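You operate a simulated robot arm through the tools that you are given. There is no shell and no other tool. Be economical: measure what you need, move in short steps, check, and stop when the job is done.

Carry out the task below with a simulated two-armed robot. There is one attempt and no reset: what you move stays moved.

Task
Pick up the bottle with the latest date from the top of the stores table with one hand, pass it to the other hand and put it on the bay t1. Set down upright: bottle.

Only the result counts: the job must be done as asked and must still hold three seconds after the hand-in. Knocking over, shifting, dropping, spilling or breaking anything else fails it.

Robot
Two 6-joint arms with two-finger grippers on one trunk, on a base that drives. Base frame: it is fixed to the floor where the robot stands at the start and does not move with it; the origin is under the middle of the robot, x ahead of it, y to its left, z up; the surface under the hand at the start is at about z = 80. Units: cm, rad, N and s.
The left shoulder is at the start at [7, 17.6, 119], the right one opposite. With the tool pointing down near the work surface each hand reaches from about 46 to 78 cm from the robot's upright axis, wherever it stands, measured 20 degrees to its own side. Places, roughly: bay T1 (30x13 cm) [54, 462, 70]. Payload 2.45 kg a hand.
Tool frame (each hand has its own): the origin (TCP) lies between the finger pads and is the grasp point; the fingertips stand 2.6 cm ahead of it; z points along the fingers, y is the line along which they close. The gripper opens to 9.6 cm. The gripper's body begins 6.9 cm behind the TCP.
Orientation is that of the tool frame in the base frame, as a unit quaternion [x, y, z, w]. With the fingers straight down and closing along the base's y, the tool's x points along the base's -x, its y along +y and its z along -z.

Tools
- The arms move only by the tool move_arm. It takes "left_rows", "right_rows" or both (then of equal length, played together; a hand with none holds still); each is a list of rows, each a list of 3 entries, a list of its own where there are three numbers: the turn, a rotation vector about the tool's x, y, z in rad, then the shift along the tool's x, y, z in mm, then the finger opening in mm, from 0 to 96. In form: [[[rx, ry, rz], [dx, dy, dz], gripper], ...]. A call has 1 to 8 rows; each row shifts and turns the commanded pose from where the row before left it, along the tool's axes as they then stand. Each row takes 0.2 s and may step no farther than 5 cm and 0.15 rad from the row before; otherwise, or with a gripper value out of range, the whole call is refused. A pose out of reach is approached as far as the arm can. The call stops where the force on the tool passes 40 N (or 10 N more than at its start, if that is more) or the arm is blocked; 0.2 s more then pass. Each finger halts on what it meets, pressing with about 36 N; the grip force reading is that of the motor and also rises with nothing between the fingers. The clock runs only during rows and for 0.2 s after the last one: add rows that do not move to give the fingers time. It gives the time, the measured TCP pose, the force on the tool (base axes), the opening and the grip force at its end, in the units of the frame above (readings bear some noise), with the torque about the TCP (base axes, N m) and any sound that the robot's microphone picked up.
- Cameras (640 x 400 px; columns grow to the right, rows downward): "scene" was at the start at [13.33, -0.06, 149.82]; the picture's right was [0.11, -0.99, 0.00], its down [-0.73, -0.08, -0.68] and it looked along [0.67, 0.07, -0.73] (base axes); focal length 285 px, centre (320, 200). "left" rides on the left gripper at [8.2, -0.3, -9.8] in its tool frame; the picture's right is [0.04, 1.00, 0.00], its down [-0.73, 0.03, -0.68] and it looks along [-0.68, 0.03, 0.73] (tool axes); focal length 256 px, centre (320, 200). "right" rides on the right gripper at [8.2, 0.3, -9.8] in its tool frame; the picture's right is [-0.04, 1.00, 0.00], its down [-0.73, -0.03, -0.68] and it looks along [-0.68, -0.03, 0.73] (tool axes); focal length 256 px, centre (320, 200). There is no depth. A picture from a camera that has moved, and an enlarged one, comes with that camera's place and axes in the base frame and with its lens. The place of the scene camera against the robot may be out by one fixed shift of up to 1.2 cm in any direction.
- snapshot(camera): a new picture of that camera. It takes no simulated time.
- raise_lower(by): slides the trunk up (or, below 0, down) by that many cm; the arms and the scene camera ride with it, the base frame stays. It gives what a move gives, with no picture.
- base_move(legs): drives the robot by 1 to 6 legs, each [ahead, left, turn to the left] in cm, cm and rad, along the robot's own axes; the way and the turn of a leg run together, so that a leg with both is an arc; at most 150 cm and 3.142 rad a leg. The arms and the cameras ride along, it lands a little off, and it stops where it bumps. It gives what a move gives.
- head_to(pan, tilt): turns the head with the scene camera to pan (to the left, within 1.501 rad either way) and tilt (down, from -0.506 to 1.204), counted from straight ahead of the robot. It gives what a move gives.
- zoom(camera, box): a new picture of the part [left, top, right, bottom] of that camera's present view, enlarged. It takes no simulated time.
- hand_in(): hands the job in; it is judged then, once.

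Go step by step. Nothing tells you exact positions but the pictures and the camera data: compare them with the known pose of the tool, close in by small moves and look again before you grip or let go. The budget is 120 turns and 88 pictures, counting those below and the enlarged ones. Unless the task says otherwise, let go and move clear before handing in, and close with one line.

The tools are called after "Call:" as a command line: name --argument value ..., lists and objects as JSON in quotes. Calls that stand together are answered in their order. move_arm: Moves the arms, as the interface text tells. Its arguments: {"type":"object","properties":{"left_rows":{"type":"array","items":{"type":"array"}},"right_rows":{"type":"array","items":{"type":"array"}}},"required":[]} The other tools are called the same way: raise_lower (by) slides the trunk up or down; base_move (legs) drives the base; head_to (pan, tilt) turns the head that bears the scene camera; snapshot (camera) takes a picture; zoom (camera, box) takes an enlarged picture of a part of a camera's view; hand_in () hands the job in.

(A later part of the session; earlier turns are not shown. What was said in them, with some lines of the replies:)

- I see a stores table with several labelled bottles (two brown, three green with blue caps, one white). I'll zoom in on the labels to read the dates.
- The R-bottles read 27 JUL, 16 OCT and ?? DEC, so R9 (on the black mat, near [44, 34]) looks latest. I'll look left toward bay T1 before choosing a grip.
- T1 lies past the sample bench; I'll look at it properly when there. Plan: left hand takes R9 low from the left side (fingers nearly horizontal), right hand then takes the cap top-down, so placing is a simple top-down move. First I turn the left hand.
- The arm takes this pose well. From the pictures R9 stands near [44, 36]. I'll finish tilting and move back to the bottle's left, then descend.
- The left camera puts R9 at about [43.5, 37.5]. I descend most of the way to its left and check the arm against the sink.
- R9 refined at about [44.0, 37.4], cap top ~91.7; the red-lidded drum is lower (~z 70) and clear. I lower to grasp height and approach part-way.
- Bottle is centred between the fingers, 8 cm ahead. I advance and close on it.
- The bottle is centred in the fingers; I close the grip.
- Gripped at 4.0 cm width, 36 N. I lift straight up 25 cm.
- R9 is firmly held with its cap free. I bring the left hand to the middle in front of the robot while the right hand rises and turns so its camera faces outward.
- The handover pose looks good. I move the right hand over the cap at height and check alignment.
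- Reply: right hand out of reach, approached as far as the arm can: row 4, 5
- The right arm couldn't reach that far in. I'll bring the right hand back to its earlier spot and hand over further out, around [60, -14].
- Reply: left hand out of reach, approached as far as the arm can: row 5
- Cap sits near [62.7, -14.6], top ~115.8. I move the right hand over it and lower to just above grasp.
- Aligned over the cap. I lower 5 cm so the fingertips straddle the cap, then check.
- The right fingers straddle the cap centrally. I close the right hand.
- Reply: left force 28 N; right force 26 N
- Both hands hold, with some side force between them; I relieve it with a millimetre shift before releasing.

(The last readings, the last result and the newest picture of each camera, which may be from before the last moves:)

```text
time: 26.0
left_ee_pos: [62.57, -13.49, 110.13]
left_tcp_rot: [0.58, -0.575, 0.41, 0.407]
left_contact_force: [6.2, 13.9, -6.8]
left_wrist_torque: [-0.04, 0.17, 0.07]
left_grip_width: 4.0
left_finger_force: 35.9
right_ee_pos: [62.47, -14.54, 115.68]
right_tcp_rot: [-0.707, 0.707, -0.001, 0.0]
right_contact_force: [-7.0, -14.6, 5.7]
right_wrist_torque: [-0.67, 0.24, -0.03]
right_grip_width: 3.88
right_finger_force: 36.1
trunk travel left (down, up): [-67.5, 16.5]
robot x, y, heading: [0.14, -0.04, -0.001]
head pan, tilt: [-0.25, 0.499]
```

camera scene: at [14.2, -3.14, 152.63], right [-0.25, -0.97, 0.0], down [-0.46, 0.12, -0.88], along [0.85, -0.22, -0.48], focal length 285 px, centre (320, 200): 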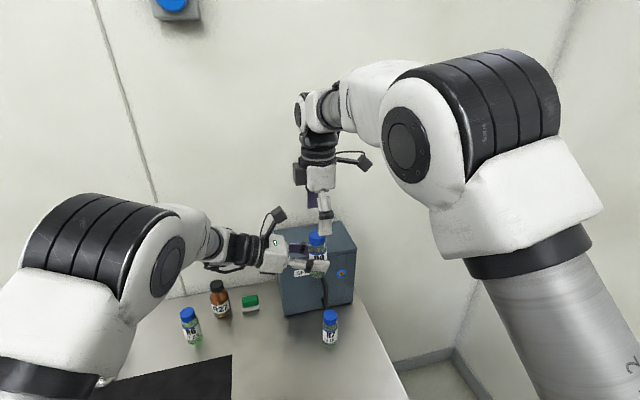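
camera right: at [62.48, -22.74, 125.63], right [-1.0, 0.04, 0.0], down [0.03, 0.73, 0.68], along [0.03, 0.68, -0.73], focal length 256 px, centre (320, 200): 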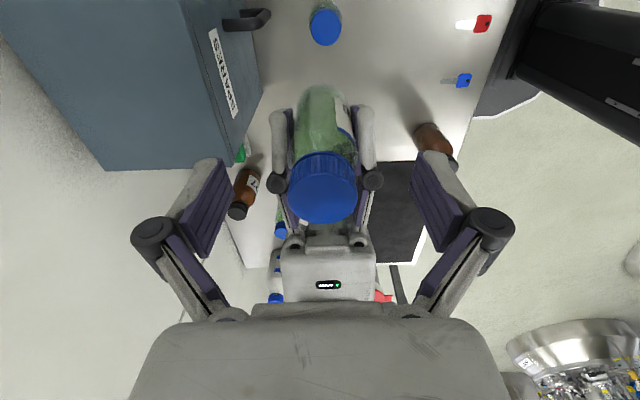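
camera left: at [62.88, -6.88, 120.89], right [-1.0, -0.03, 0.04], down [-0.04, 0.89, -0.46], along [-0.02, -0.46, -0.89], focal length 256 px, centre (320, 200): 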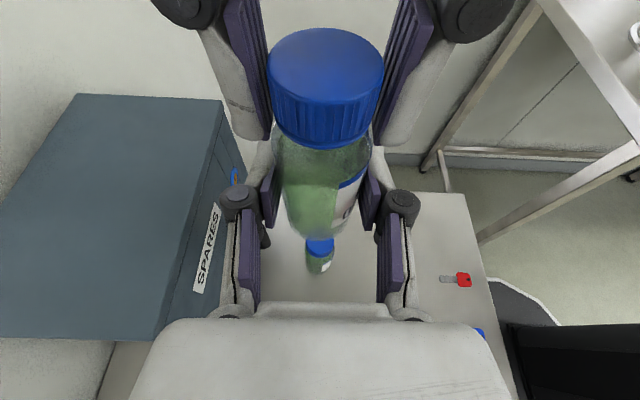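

Forces are small now. I open the left hand and check that the right keeps the bottle.

Call:
move_arm --left_rows '[[[0, 0, 0], [0, 0, 0], 60], [[0, 0, 0], [0, 0, 0], 96], [[0, 0, 0], [0, 0, 0], 96]]' --right_rows '[[[0, 0, 0], [0, 0, 0], 15], [[0, 0, 0], [0, 0, 0], 15], [[0, 0, 0], [0, 0, 0], 15]]'

Call:
snapshot --camera "left"

```text
time: 26.8
left_ee_pos: [62.61, -13.5, 110.04]
left_tcp_rot: [0.581, -0.574, 0.411, 0.406]
left_contact_force: [0.3, 0.0, -0.2]
left_wrist_torque: [-0.01, 0.01, -0.01]
left_grip_width: 9.59
left_finger_force: 0.1
right_ee_pos: [62.53, -14.41, 115.8]
right_tcp_rot: [0.708, -0.707, 0.0, 0.0]
right_contact_force: [-0.4, 0.5, 0.1]
right_wrist_torque: [-0.01, 0.0, -0.02]
right_grip_width: 3.89
right_finger_force: 36.1
trunk travel left (down, up): [-67.5, 16.5]
robot x, y, heading: [0.21, -0.24, 0.003]
head pan, tilt: [-0.25, 0.499]
```

```text
50 pictures are left
camera left: at [62.85, -6.88, 120.94], right [-1.0, -0.02, 0.04], down [-0.04, 0.88, -0.46], along [-0.02, -0.47, -0.88], focal length 256 px, centre (320, 200)
```

left: 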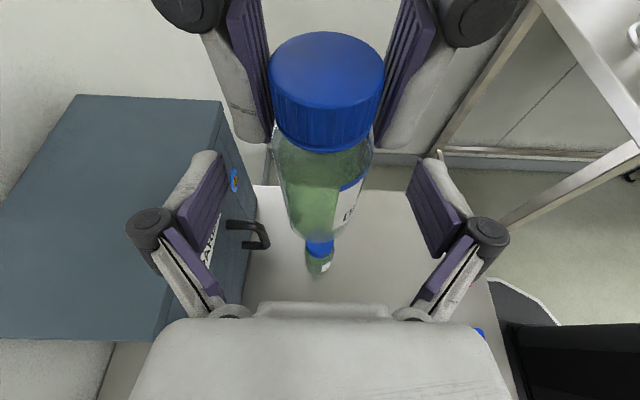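

The right hand holds R9 alone. I retract the left hand up and away, then back off from the table.

Call:
move_arm --left_rows '[[[0, 0, 0], [0, 0, -40], 96], [[0, 0, 0], [0, 0, -45], 96], [[0, 0, 0], [0, 0, -45], 96], [[0, 0, 0], [0, 0, -45], 96], [[0, 0, 0], [0, 20, -45], 96], [[0, 0, 0], [0, 20, -45], 96], [[0, 0, 0], [0, 20, -45], 40], [[0, 0, 0], [0, 20, 0], 40]]' --right_rows '[[[0, 0, 0], [0, 0, 0], 15], [[0, 0, 0], [0, 0, 0], 15], [[0, 0, 0], [0, 0, 0], 15], [[0, 0, 0], [0, 0, -15], 15], [[0, 0, 0], [0, 0, -20], 15], [[0, 0, 0], [0, 0, -20], 15], [[0, 0, 0], [0, 0, -20], 15], [[0, 0, 0], [0, 0, 0], 15]]'

Call:
snapshot --camera "scene"

```text
time: 28.6
left_ee_pos: [54.15, 15.23, 120.42]
left_tcp_rot: [-0.579, 0.58, -0.406, -0.405]
left_contact_force: [0.1, -0.5, 0.1]
left_wrist_torque: [0.0, 0.01, 0.03]
left_grip_width: 4.01
left_finger_force: 0.0
right_ee_pos: [62.36, -14.5, 123.41]
right_tcp_rot: [-0.707, 0.707, 0.0, 0.001]
right_contact_force: [-0.3, -0.1, -0.1]
right_wrist_torque: [0.01, 0.01, 0.0]
right_grip_width: 3.88
right_finger_force: 36.2
trunk travel left (down, up): [-67.5, 16.5]
robot x, y, heading: [-0.25, -0.32, 0.001]
head pan, tilt: [-0.25, 0.499]
```

```text
49 pictures are left
camera scene: at [14.19, -3.27, 152.63], right [-0.25, -0.97, 0.0], down [-0.46, 0.12, -0.88], along [0.85, -0.22, -0.48], focal length 285 px, centre (320, 200)
```

scene: 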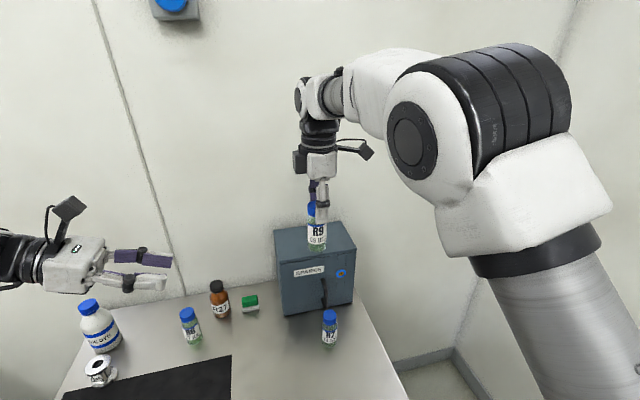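

Clear of everything. I back away from the table and drive left along the aisle, then look toward T1.

Call:
base_move --legs '[[-65, 0, 0], [0, 150, 0]]'

Call:
head_to --pan 1.3 --tilt 0.3

Call:
snapshot --camera "scene"

```text
time: 39.2
left_ee_pos: [-11.22, 163.93, 120.37]
left_tcp_rot: [0.579, -0.579, 0.406, 0.405]
left_contact_force: [0.4, -0.7, -0.3]
left_wrist_torque: [-0.01, 0.02, -0.01]
left_grip_width: 3.99
left_finger_force: 0.1
right_ee_pos: [-2.86, 134.25, 123.34]
right_tcp_rot: [0.708, -0.706, 0.0, 0.0]
right_contact_force: [0.8, -0.1, -0.4]
right_wrist_torque: [-0.03, 0.0, -0.01]
right_grip_width: 3.76
right_finger_force: 35.8
trunk travel left (down, up): [-67.5, 16.5]
robot x, y, heading: [-65.4, 148.7, 0.002]
head pan, tilt: [-0.25, 0.499]
```

```text
time: 40.8
left_ee_pos: [-11.33, 164.01, 120.45]
left_tcp_rot: [0.579, -0.579, 0.406, 0.405]
left_contact_force: [-0.2, -0.9, 0.6]
left_wrist_torque: [-0.04, 0.0, 0.0]
left_grip_width: 4.0
left_finger_force: 0.1
right_ee_pos: [-2.99, 134.38, 123.16]
right_tcp_rot: [0.708, -0.706, 0.0, 0.001]
right_contact_force: [0.3, 0.4, -0.4]
right_wrist_torque: [0.0, -0.01, -0.02]
right_grip_width: 3.75
right_finger_force: 36.3
trunk travel left (down, up): [-67.5, 16.5]
robot x, y, heading: [-65.21, 148.62, 0.002]
head pan, tilt: [1.3, 0.3]
```

```text
48 pictures are left
camera scene: at [-57.49, 156.6, 154.46], right [0.96, -0.27, 0.0], down [-0.08, -0.29, -0.96], along [0.25, 0.92, -0.3], focal length 285 px, centre (320, 200)
```

scene: 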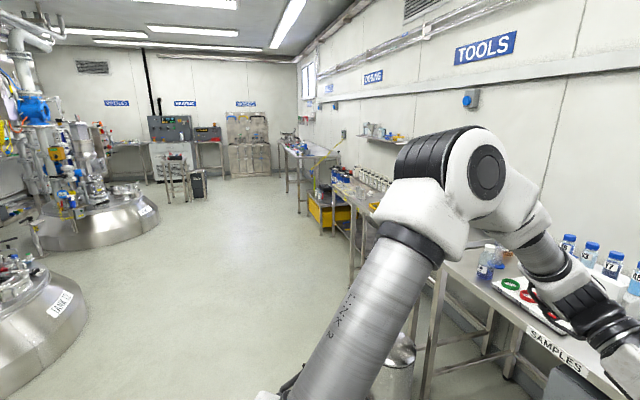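

The corridor is clear. I zoom on the T1 area and check the bottle in the right hand since its width reading shrank slightly.

Call:
zoom --camera "scene" --box '[290, 140, 410, 215]'

Call:
snapshot --camera "right"

Call:
snapshot --camera "left"

```text
5.33 times, centred on (350, 178) of scene
camera zoom: at [-57.49, 156.6, 154.46], right [0.96, -0.27, 0.0], down [-0.08, -0.29, -0.96], along [0.25, 0.92, -0.3], focal length 1518 px, centre (160, 320)
```

zoom: 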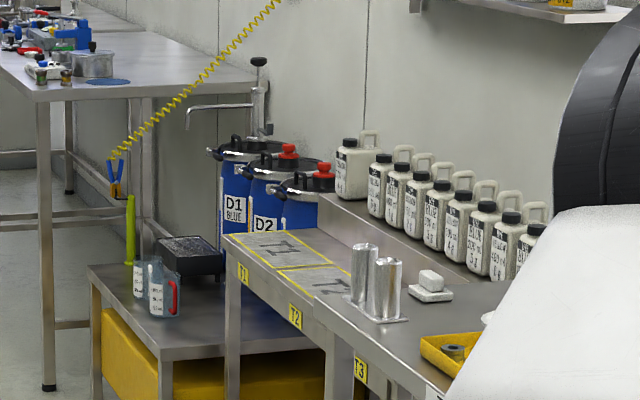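

```text
46 pictures are left
camera right: at [-3.13, 126.09, 133.19], right [-1.0, 0.04, 0.0], down [0.03, 0.73, 0.68], along [0.03, 0.68, -0.73], focal length 256 px, centre (320, 200)
```

right: 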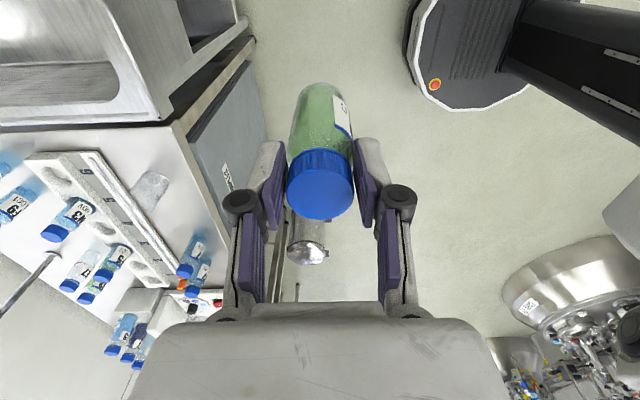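

```text
45 pictures are left
camera left: at [-10.97, 170.37, 131.26], right [-1.0, -0.02, 0.04], down [-0.03, 0.89, -0.46], along [-0.03, -0.46, -0.89], focal length 256 px, centre (320, 200)
```

left: 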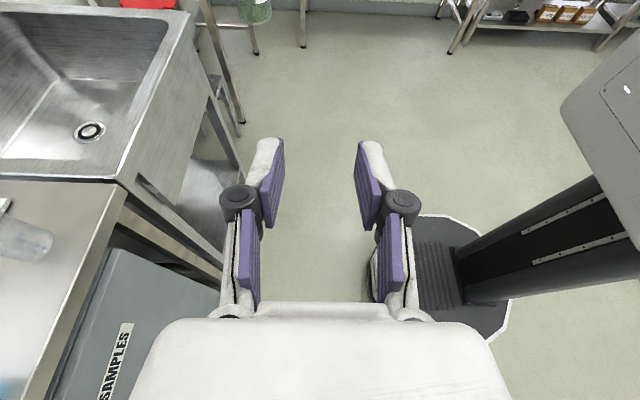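

T1 is an empty marked rectangle at the far end of that bench, next to T2. I drive on alongside it.

Call:
base_move --legs '[[0, 150, 0], [0, 150, 0], [0, 27, 0]]'

Call:
head_to --pan 0.0 --tilt 0.6

Call:
snapshot --camera "scene"

```text
time: 56.8
left_ee_pos: [-4.11, 488.16, 120.36]
left_tcp_rot: [-0.57, 0.589, -0.399, -0.411]
left_contact_force: [0.1, 0.3, 0.5]
left_wrist_torque: [0.0, 0.01, -0.01]
left_grip_width: 3.96
left_finger_force: 0.1
right_ee_pos: [3.38, 458.22, 123.31]
right_tcp_rot: [-0.697, 0.717, 0.001, 0.001]
right_contact_force: [0.6, -0.5, -0.5]
right_wrist_torque: [0.04, 0.03, -0.01]
right_grip_width: 3.55
right_finger_force: 35.9
trunk travel left (down, up): [-67.5, 16.5]
robot x, y, heading: [-58.71, 474.47, -0.029]
head pan, tilt: [1.3, 0.3]
```

```text
time: 58.2
left_ee_pos: [-4.13, 488.15, 120.36]
left_tcp_rot: [-0.571, 0.588, -0.399, -0.411]
left_contact_force: [0.8, -0.2, -1.1]
left_wrist_torque: [-0.01, -0.01, -0.02]
left_grip_width: 4.02
left_finger_force: 0.3
right_ee_pos: [3.49, 458.32, 123.28]
right_tcp_rot: [-0.696, 0.718, 0.0, -0.001]
right_contact_force: [-0.1, 0.5, -0.8]
right_wrist_torque: [0.01, 0.01, 0.03]
right_grip_width: 3.57
right_finger_force: 35.7
trunk travel left (down, up): [-67.5, 16.5]
robot x, y, heading: [-58.53, 474.59, -0.025]
head pan, tilt: [0.0, 0.6]
```

```text
44 pictures are left
camera scene: at [-44.37, 473.24, 151.71], right [-0.03, -1.0, 0.0], down [-0.56, 0.02, -0.82], along [0.82, -0.02, -0.57], focal length 285 px, centre (320, 200)
```

scene: 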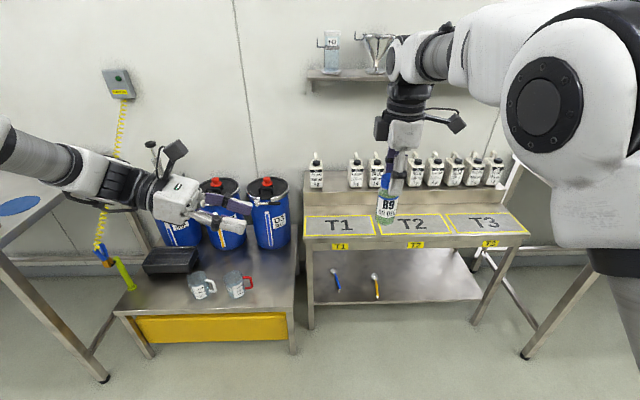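

The grip width is down to 3.56, so the bottle may be creeping in the fingers. I look closely.

Call:
zoom --camera "scene" --box '[350, 120, 450, 240]'

Call:
snapshot --camera "right"

```text
3.33 times, centred on (400, 180) of scene
camera zoom: at [-44.37, 473.24, 151.71], right [-0.03, -1.0, 0.0], down [-0.56, 0.02, -0.82], along [0.82, -0.02, -0.57], focal length 949 px, centre (53, 267)
```

zoom: 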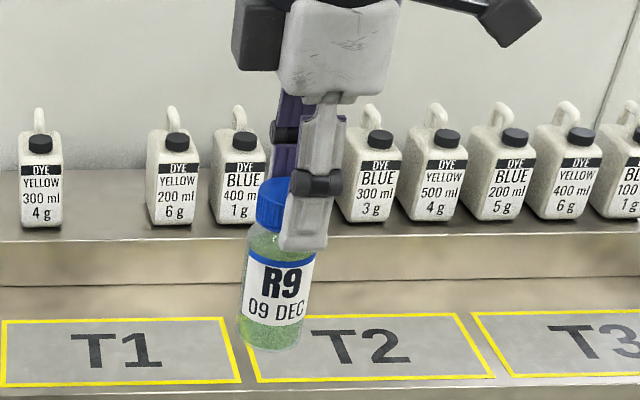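

```text
42 pictures are left
camera right: at [2.89, 450.17, 133.19], right [-1.0, 0.07, 0.0], down [0.05, 0.73, 0.68], along [0.05, 0.68, -0.73], focal length 256 px, centre (320, 200)
```

right: 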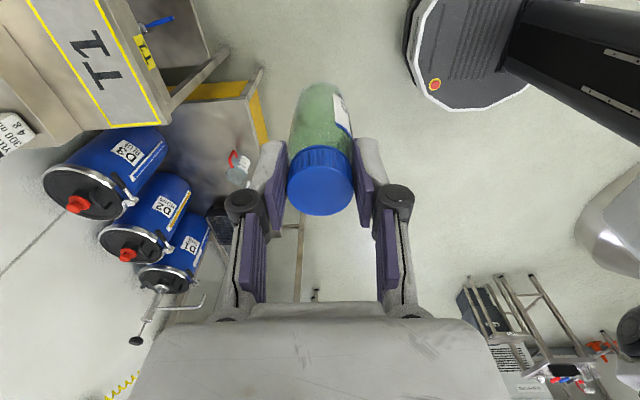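

R9 reads "09 DEC", hanging upright and not visibly slipped. T1's centre works out at ~[53, 462.5], matching the given place. I straighten the heading and drive in.

Call:
base_move --legs '[[0, 0, 0.026], [30, 2, 0]]'

Call:
snapshot --camera "scene"

```text
time: 60.6
left_ee_pos: [25.81, 491.41, 120.3]
left_tcp_rot: [-0.577, 0.582, -0.405, -0.407]
left_contact_force: [-0.8, 0.1, -0.7]
left_wrist_torque: [0.01, 0.01, 0.01]
left_grip_width: 3.97
left_finger_force: 0.0
right_ee_pos: [33.93, 461.67, 123.35]
right_tcp_rot: [-0.705, 0.71, 0.001, 0.0]
right_contact_force: [0.5, 0.2, -0.5]
right_wrist_torque: [-0.02, 0.0, 0.0]
right_grip_width: 3.52
right_finger_force: 36.4
trunk travel left (down, up): [-67.5, 16.5]
robot x, y, heading: [-28.27, 475.99, -0.006]
head pan, tilt: [0.0, 0.6]
```

```text
41 pictures are left
camera scene: at [-14.21, 475.38, 151.73], right [-0.01, -1.0, 0.0], down [-0.56, 0.0, -0.83], along [0.83, -0.01, -0.56], focal length 285 px, centre (320, 200)
```

scene: 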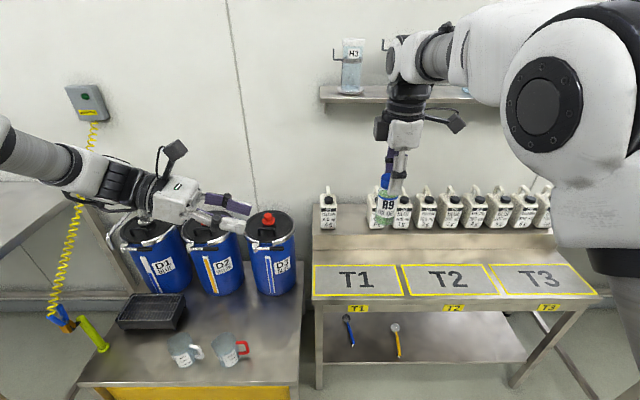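

T1 spans about x 48–62, y 445–477. I drive the last stretch so the hand is just short of the bay centre.

Call:
base_move --legs '[[16, 0, 0]]'

Call:
snapshot --camera "right"

Call:
snapshot --camera "scene"

```text
time: 62.1
left_ee_pos: [41.73, 491.23, 120.42]
left_tcp_rot: [-0.576, 0.582, -0.405, -0.406]
left_contact_force: [0.0, 0.0, 0.3]
left_wrist_torque: [0.04, 0.01, 0.01]
left_grip_width: 4.0
left_finger_force: 0.0
right_ee_pos: [49.79, 461.54, 123.36]
right_tcp_rot: [-0.704, 0.71, 0.0, 0.001]
right_contact_force: [1.0, 1.3, -1.7]
right_wrist_torque: [-0.02, -0.03, 0.01]
right_grip_width: 3.52
right_finger_force: 36.1
trunk travel left (down, up): [-67.5, 16.5]
robot x, y, heading: [-11.92, 476.2, -0.0]
head pan, tilt: [0.0, 0.6]
```

```text
40 pictures are left
camera right: at [49.58, 453.28, 133.33], right [-1.0, 0.05, 0.0], down [0.03, 0.73, 0.68], along [0.03, 0.68, -0.73], focal length 256 px, centre (320, 200)
```

right: 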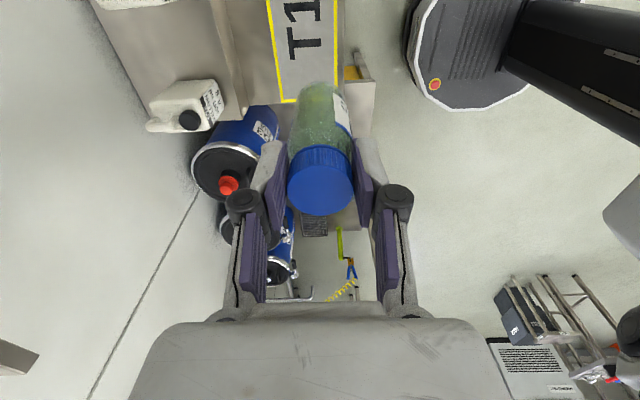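

```text
39 pictures are left
camera scene: at [1.77, 475.28, 151.74], right [-0.01, -1.0, 0.0], down [-0.56, 0.0, -0.83], along [0.83, -0.01, -0.56], focal length 285 px, centre (320, 200)
```

scene: 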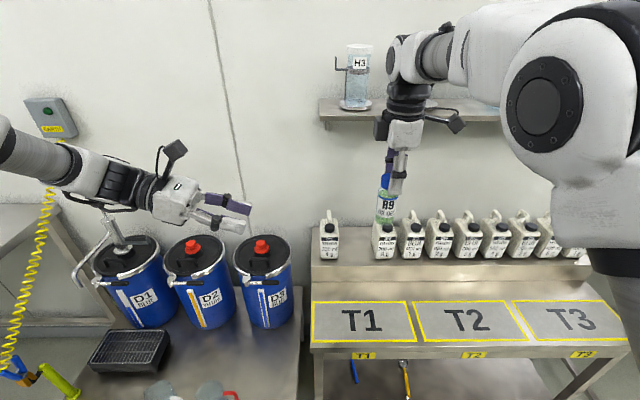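

Hand is over the bay's long axis, ~4 cm short of its centre. I lower the bottle to a few cm above the surface while moving in.

Call:
move_arm --right_rows '[[[0, 0, 0], [0, -20, 40], 15], [[0, 0, 0], [0, -20, 40], 15], [[0, 0, 0], [0, 0, 48], 15], [[0, 0, 0], [0, 0, 48], 15], [[0, 0, 0], [0, 0, 48], 15], [[0, 0, 0], [0, 0, 48], 15], [[0, 0, 0], [0, 0, 48], 15], [[0, 0, 0], [0, 0, 40], 15]]'

Call:
snapshot --camera "right"

Call:
snapshot --camera "scene"

```text
time: 63.9
left_ee_pos: [42.13, 491.09, 120.31]
left_tcp_rot: [-0.577, 0.582, -0.404, -0.407]
left_contact_force: [0.9, 0.7, -0.4]
left_wrist_torque: [0.0, -0.01, -0.02]
left_grip_width: 3.99
left_finger_force: 0.1
right_ee_pos: [54.13, 461.39, 87.48]
right_tcp_rot: [-0.705, 0.709, 0.001, 0.0]
right_contact_force: [0.7, -0.2, -1.0]
right_wrist_torque: [0.01, -0.01, 0.0]
right_grip_width: 3.49
right_finger_force: 35.7
trunk travel left (down, up): [-67.5, 16.5]
robot x, y, heading: [-12.31, 476.28, -0.004]
head pan, tilt: [0.0, 0.6]
```

```text
38 pictures are left
camera right: at [53.87, 453.23, 97.29], right [-1.0, 0.05, 0.0], down [0.03, 0.73, 0.68], along [0.03, 0.68, -0.73], focal length 256 px, centre (320, 200)
```

right: 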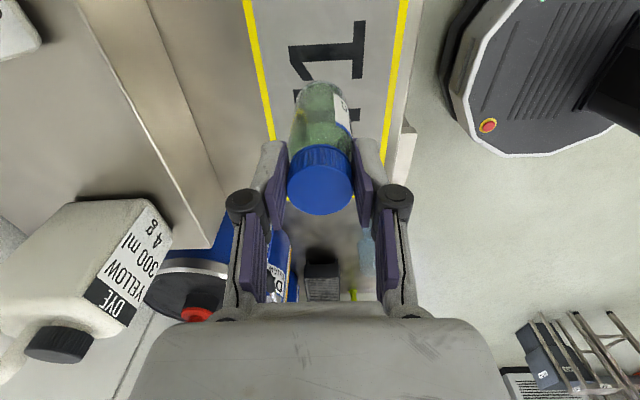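

```text
37 pictures are left
camera scene: at [2.14, 475.24, 151.71], right [-0.01, -1.0, 0.0], down [-0.57, 0.0, -0.82], along [0.82, -0.01, -0.57], focal length 285 px, centre (320, 200)
```

scene: 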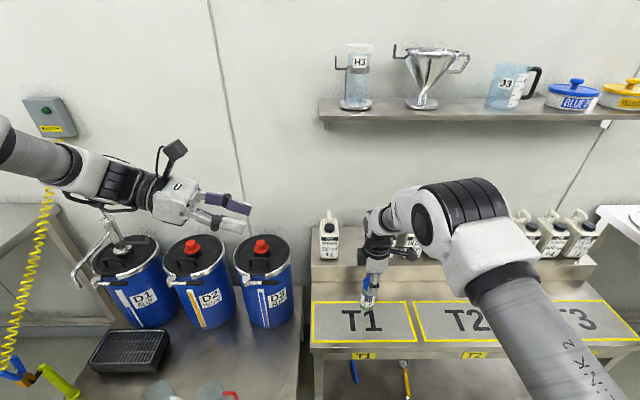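

Call:
zoom --camera "scene" --box '[310, 200, 450, 350]'

```text
2.67 times, centred on (380, 275) of scene
camera zoom: at [2.14, 475.24, 151.71], right [-0.01, -1.0, 0.0], down [-0.57, 0.0, -0.82], along [0.82, -0.01, -0.57], focal length 759 px, centre (160, 0)
```

zoom: 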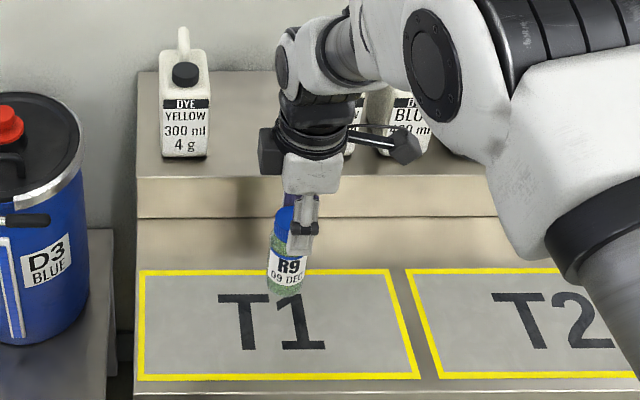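

Base of the bottle is ~5–6 cm above the bay. I lower most of it, then feel for contact in small steps.

Call:
move_arm --right_rows '[[[0, 0, 0], [0, 0, 25], 15], [[0, 0, 0], [0, 0, 20], 15], [[0, 0, 0], [0, 0, 0], 15]]'

Call:
zoom --camera "scene" --box '[320, 230, 420, 340]'

Call:
snapshot --camera "right"

```text
time: 64.7
left_ee_pos: [41.86, 491.24, 120.47]
left_tcp_rot: [-0.577, 0.582, -0.405, -0.406]
left_contact_force: [0.0, -0.2, 0.5]
left_wrist_torque: [-0.03, 0.02, 0.02]
left_grip_width: 3.97
left_finger_force: 0.0
right_ee_pos: [54.19, 461.45, 82.97]
right_tcp_rot: [-0.705, 0.709, 0.0, 0.0]
right_contact_force: [0.5, 0.0, -0.6]
right_wrist_torque: [0.0, -0.04, 0.02]
right_grip_width: 3.47
right_finger_force: 36.1
trunk travel left (down, up): [-67.5, 16.5]
robot x, y, heading: [-11.83, 476.31, -0.007]
head pan, tilt: [0.0, 0.6]
```

```text
3.64 times, centred on (370, 285) of scene
camera zoom: at [1.91, 475.31, 151.72], right [-0.01, -1.0, 0.0], down [-0.56, 0.0, -0.83], along [0.83, -0.01, -0.56], focal length 1035 px, centre (138, -109)
```

zoom: 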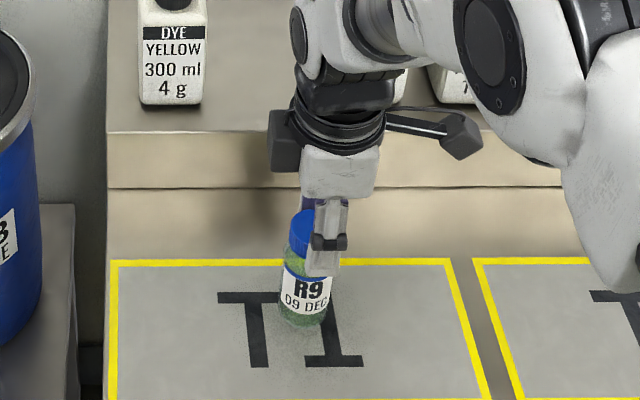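

```text
34 pictures are left
camera right: at [53.79, 453.26, 92.79], right [-1.0, 0.05, 0.0], down [0.03, 0.73, 0.68], along [0.03, 0.68, -0.73], focal length 256 px, centre (320, 200)
```

right: 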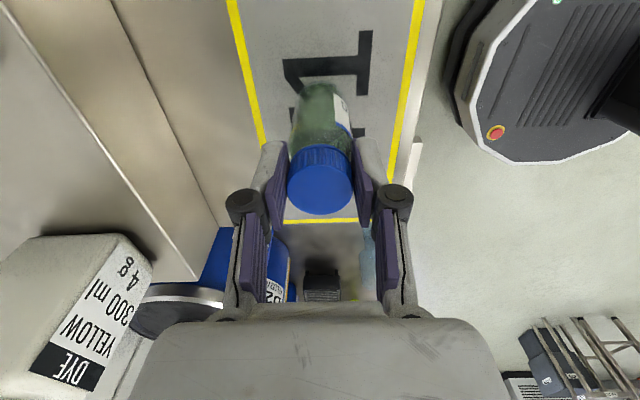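

Bottle is inside the T1 outline. Small steps down until contact shows.

Call:
move_arm --right_rows '[[[0, 0, 0], [0, 0, 4], 15], [[0, 0, 0], [0, 0, 4], 15], [[0, 0, 0], [0, 0, 3], 15]]'

```text
time: 65.5
left_ee_pos: [42.05, 491.14, 120.25]
left_tcp_rot: [-0.576, 0.582, -0.405, -0.407]
left_contact_force: [0.1, -0.2, 0.0]
left_wrist_torque: [0.04, 0.03, 0.0]
left_grip_width: 4.02
left_finger_force: 0.1
right_ee_pos: [53.97, 461.33, 81.86]
right_tcp_rot: [-0.705, 0.709, 0.0, 0.0]
right_contact_force: [0.2, -0.1, -0.6]
right_wrist_torque: [0.02, -0.02, 0.0]
right_grip_width: 3.45
right_finger_force: 36.2
trunk travel left (down, up): [-67.5, 16.5]
robot x, y, heading: [-12.17, 476.27, -0.008]
head pan, tilt: [0.0, 0.6]
```

Call:
move_arm --right_rows '[[[0, 0, 0], [0, 0, 3], 15], [[0, 0, 0], [0, 0, 3], 15]]'

Call:
zoom --camera "scene" --box '[350, 260, 410, 320]'

```text
time: 66.1
left_ee_pos: [42.05, 491.17, 120.31]
left_tcp_rot: [-0.578, 0.581, -0.404, -0.406]
left_contact_force: [0.2, 0.5, 0.2]
left_wrist_torque: [-0.01, 0.03, 0.01]
left_grip_width: 3.99
left_finger_force: 0.0
right_ee_pos: [54.16, 461.44, 81.19]
right_tcp_rot: [-0.704, 0.71, 0.0, 0.0]
right_contact_force: [-0.1, 0.2, 0.1]
right_wrist_torque: [0.01, 0.0, -0.01]
right_grip_width: 3.48
right_finger_force: 36.0
trunk travel left (down, up): [-67.5, 16.5]
robot x, y, heading: [-12.66, 476.21, -0.007]
head pan, tilt: [0.0, 0.6]
```

```text
6.67 times, centred on (380, 290) of scene
camera zoom: at [2.02, 475.28, 151.71], right [-0.01, -1.0, 0.0], down [-0.57, 0.0, -0.82], along [0.82, -0.01, -0.57], focal length 1897 px, centre (-80, -400)
```

zoom: 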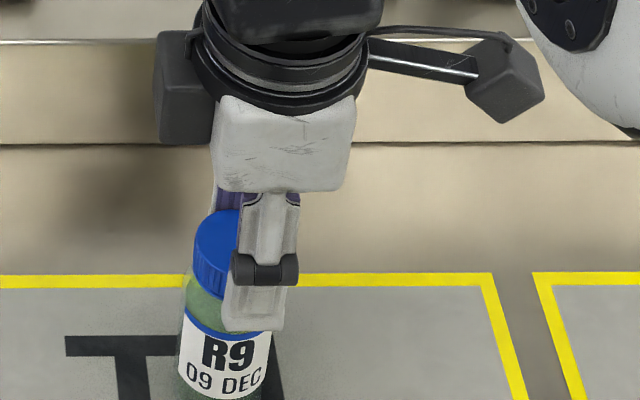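

Call:
move_arm --right_rows '[[[0, 0, 0], [0, 0, 3], 15], [[0, 0, 0], [0, 0, 2], 15]]'

Call:
zoom --camera "scene" --box '[330, 270, 410, 330]'

```text
time: 66.7
left_ee_pos: [41.78, 491.24, 120.41]
left_tcp_rot: [-0.576, 0.582, -0.405, -0.406]
left_contact_force: [-0.5, -0.9, 0.7]
left_wrist_torque: [-0.01, -0.02, 0.01]
left_grip_width: 3.99
left_finger_force: 0.0
right_ee_pos: [54.02, 461.43, 81.04]
right_tcp_rot: [-0.704, 0.71, -0.002, 0.002]
right_contact_force: [-0.9, -2.5, 15.4]
right_wrist_torque: [0.04, -0.06, 0.03]
right_grip_width: 3.47
right_finger_force: 35.7
trunk travel left (down, up): [-67.5, 16.5]
robot x, y, heading: [-12.36, 476.35, -0.009]
head pan, tilt: [0.0, 0.6]
```

```text
6.67 times, centred on (370, 300) of scene
camera zoom: at [1.71, 475.29, 151.77], right [-0.01, -1.0, 0.0], down [-0.56, 0.0, -0.83], along [0.83, -0.01, -0.56], focal length 1897 px, centre (-13, -467)
```

zoom: 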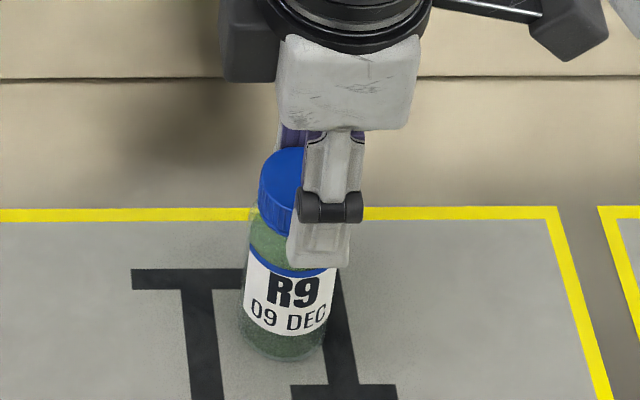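

Contact at 15 N: the bottle stands on the bay. I ease the push and open the right hand.

Call:
move_arm --right_rows '[[[0, 0, 0], [0, 0, -3], 15], [[0, 0, 0], [0, 0, 0], 15]]'

Call:
move_arm --right_rows '[[[0, 0, 0], [0, 0, 0], 42], [[0, 0, 0], [0, 0, 0], 60], [[0, 0, 0], [0, 0, 0], 96], [[0, 0, 0], [0, 0, 0], 96]]'

Call:
snapshot --camera "right"

Call:
zoom --camera "scene" --box '[330, 240, 430, 330]'

```text
time: 67.3
left_ee_pos: [41.87, 491.22, 120.35]
left_tcp_rot: [-0.575, 0.583, -0.404, -0.408]
left_contact_force: [0.6, 0.2, -0.7]
left_wrist_torque: [0.0, 0.01, -0.02]
left_grip_width: 3.99
left_finger_force: 0.1
right_ee_pos: [54.0, 461.53, 81.02]
right_tcp_rot: [-0.704, 0.71, -0.001, 0.0]
right_contact_force: [1.2, 0.2, 4.7]
right_wrist_torque: [0.1, -0.18, -0.02]
right_grip_width: 3.46
right_finger_force: 36.3
trunk travel left (down, up): [-67.5, 16.5]
robot x, y, heading: [-12.13, 476.29, -0.009]
head pan, tilt: [0.0, 0.6]
```

```text
time: 68.3
left_ee_pos: [42.01, 491.13, 120.42]
left_tcp_rot: [-0.576, 0.582, -0.404, -0.407]
left_contact_force: [-0.3, 0.8, 0.2]
left_wrist_torque: [-0.01, -0.04, 0.02]
left_grip_width: 4.03
left_finger_force: 0.1
right_ee_pos: [54.06, 461.55, 81.0]
right_tcp_rot: [-0.705, 0.71, 0.0, 0.0]
right_contact_force: [-0.6, -0.4, -0.6]
right_wrist_torque: [0.0, 0.02, 0.0]
right_grip_width: 9.59
right_finger_force: 0.0
trunk travel left (down, up): [-67.5, 16.5]
robot x, y, heading: [-12.07, 476.28, -0.008]
head pan, tilt: [0.0, 0.6]
```

```text
31 pictures are left
camera right: at [53.79, 453.27, 90.85], right [-1.0, 0.05, 0.0], down [0.04, 0.73, 0.68], along [0.03, 0.68, -0.73], focal length 256 px, centre (320, 200)
```

right: 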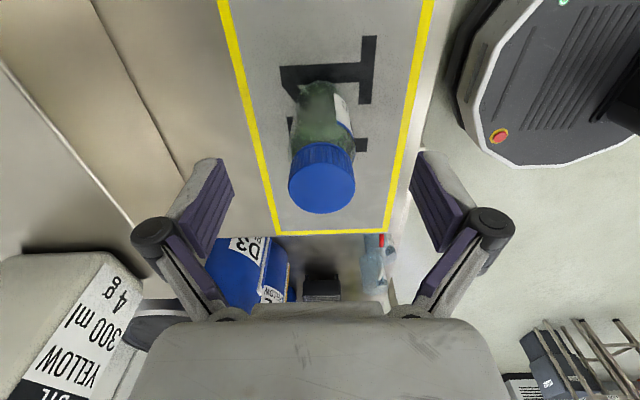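

```text
4.44 times, centred on (380, 285) of scene
camera zoom: at [1.98, 475.28, 151.71], right [-0.01, -1.0, 0.0], down [-0.57, 0.0, -0.82], along [0.82, -0.01, -0.57], focal length 1265 px, centre (53, -178)
```

zoom: 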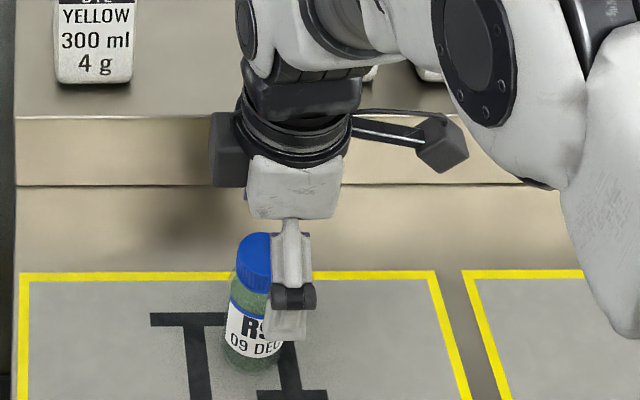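

The bottle stands by itself inside T1. I lift the right hand straight up and look again.

Call:
move_arm --right_rows '[[[0, 0, 0], [0, 0, -20], 96], [[0, 0, 0], [0, 0, -45], 96], [[0, 0, 0], [0, 0, -45], 96], [[0, 0, 0], [0, 0, -45], 96], [[0, 0, 0], [0, 0, -45], 96], [[0, 0, 0], [0, 0, -45], 96], [[0, 0, 0], [0, 0, -45], 96]]'

Call:
snapshot --camera "scene"

Call:
zoom --camera "scene" --box '[310, 230, 430, 345]'

```text
time: 69.9
left_ee_pos: [41.85, 491.3, 120.5]
left_tcp_rot: [-0.576, 0.582, -0.404, -0.407]
left_contact_force: [-0.2, 1.1, 0.8]
left_wrist_torque: [-0.03, -0.04, 0.01]
left_grip_width: 4.01
left_finger_force: 0.1
right_ee_pos: [54.04, 461.43, 110.19]
right_tcp_rot: [-0.704, 0.71, 0.0, 0.0]
right_contact_force: [-0.2, 0.0, 0.7]
right_wrist_torque: [0.01, -0.01, 0.02]
right_grip_width: 9.6
right_finger_force: 0.0
trunk travel left (down, up): [-67.5, 16.5]
robot x, y, heading: [-12.45, 476.11, -0.004]
head pan, tilt: [0.0, 0.6]
```

```text
29 pictures are left
camera scene: at [1.85, 475.32, 151.72], right [-0.01, -1.0, 0.0], down [-0.56, 0.0, -0.83], along [0.83, -0.01, -0.56], focal length 285 px, centre (320, 200)
```

scene: 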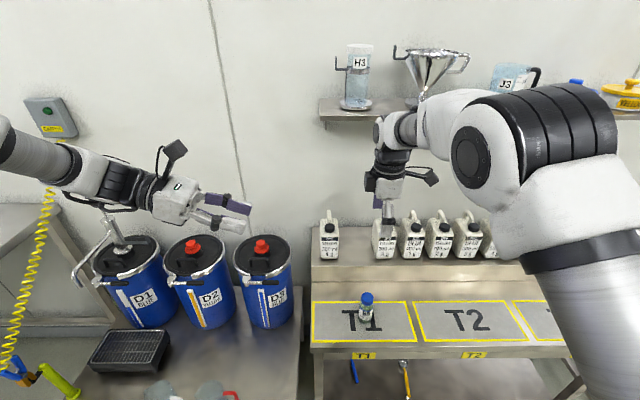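

```text
3.48 times, centred on (370, 288) of scene
camera zoom: at [1.85, 475.32, 151.72], right [-0.01, -1.0, 0.0], down [-0.56, 0.0, -0.83], along [0.83, -0.01, -0.56], focal length 990 px, centre (146, -104)
```

zoom: 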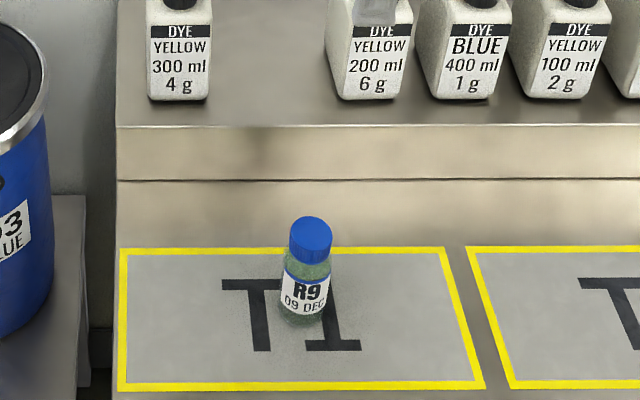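

R9 stands upright inside T1, both hands are empty and clear, and nothing else has moved. I hand in.

Call:
hand_in

```text
The job is handed in.
```

I picked up bottle R9 (09 DEC, the latest date I could read) with the left hand and passed it to the right. It now stands upright on bay T1, with both hands empty and clear.
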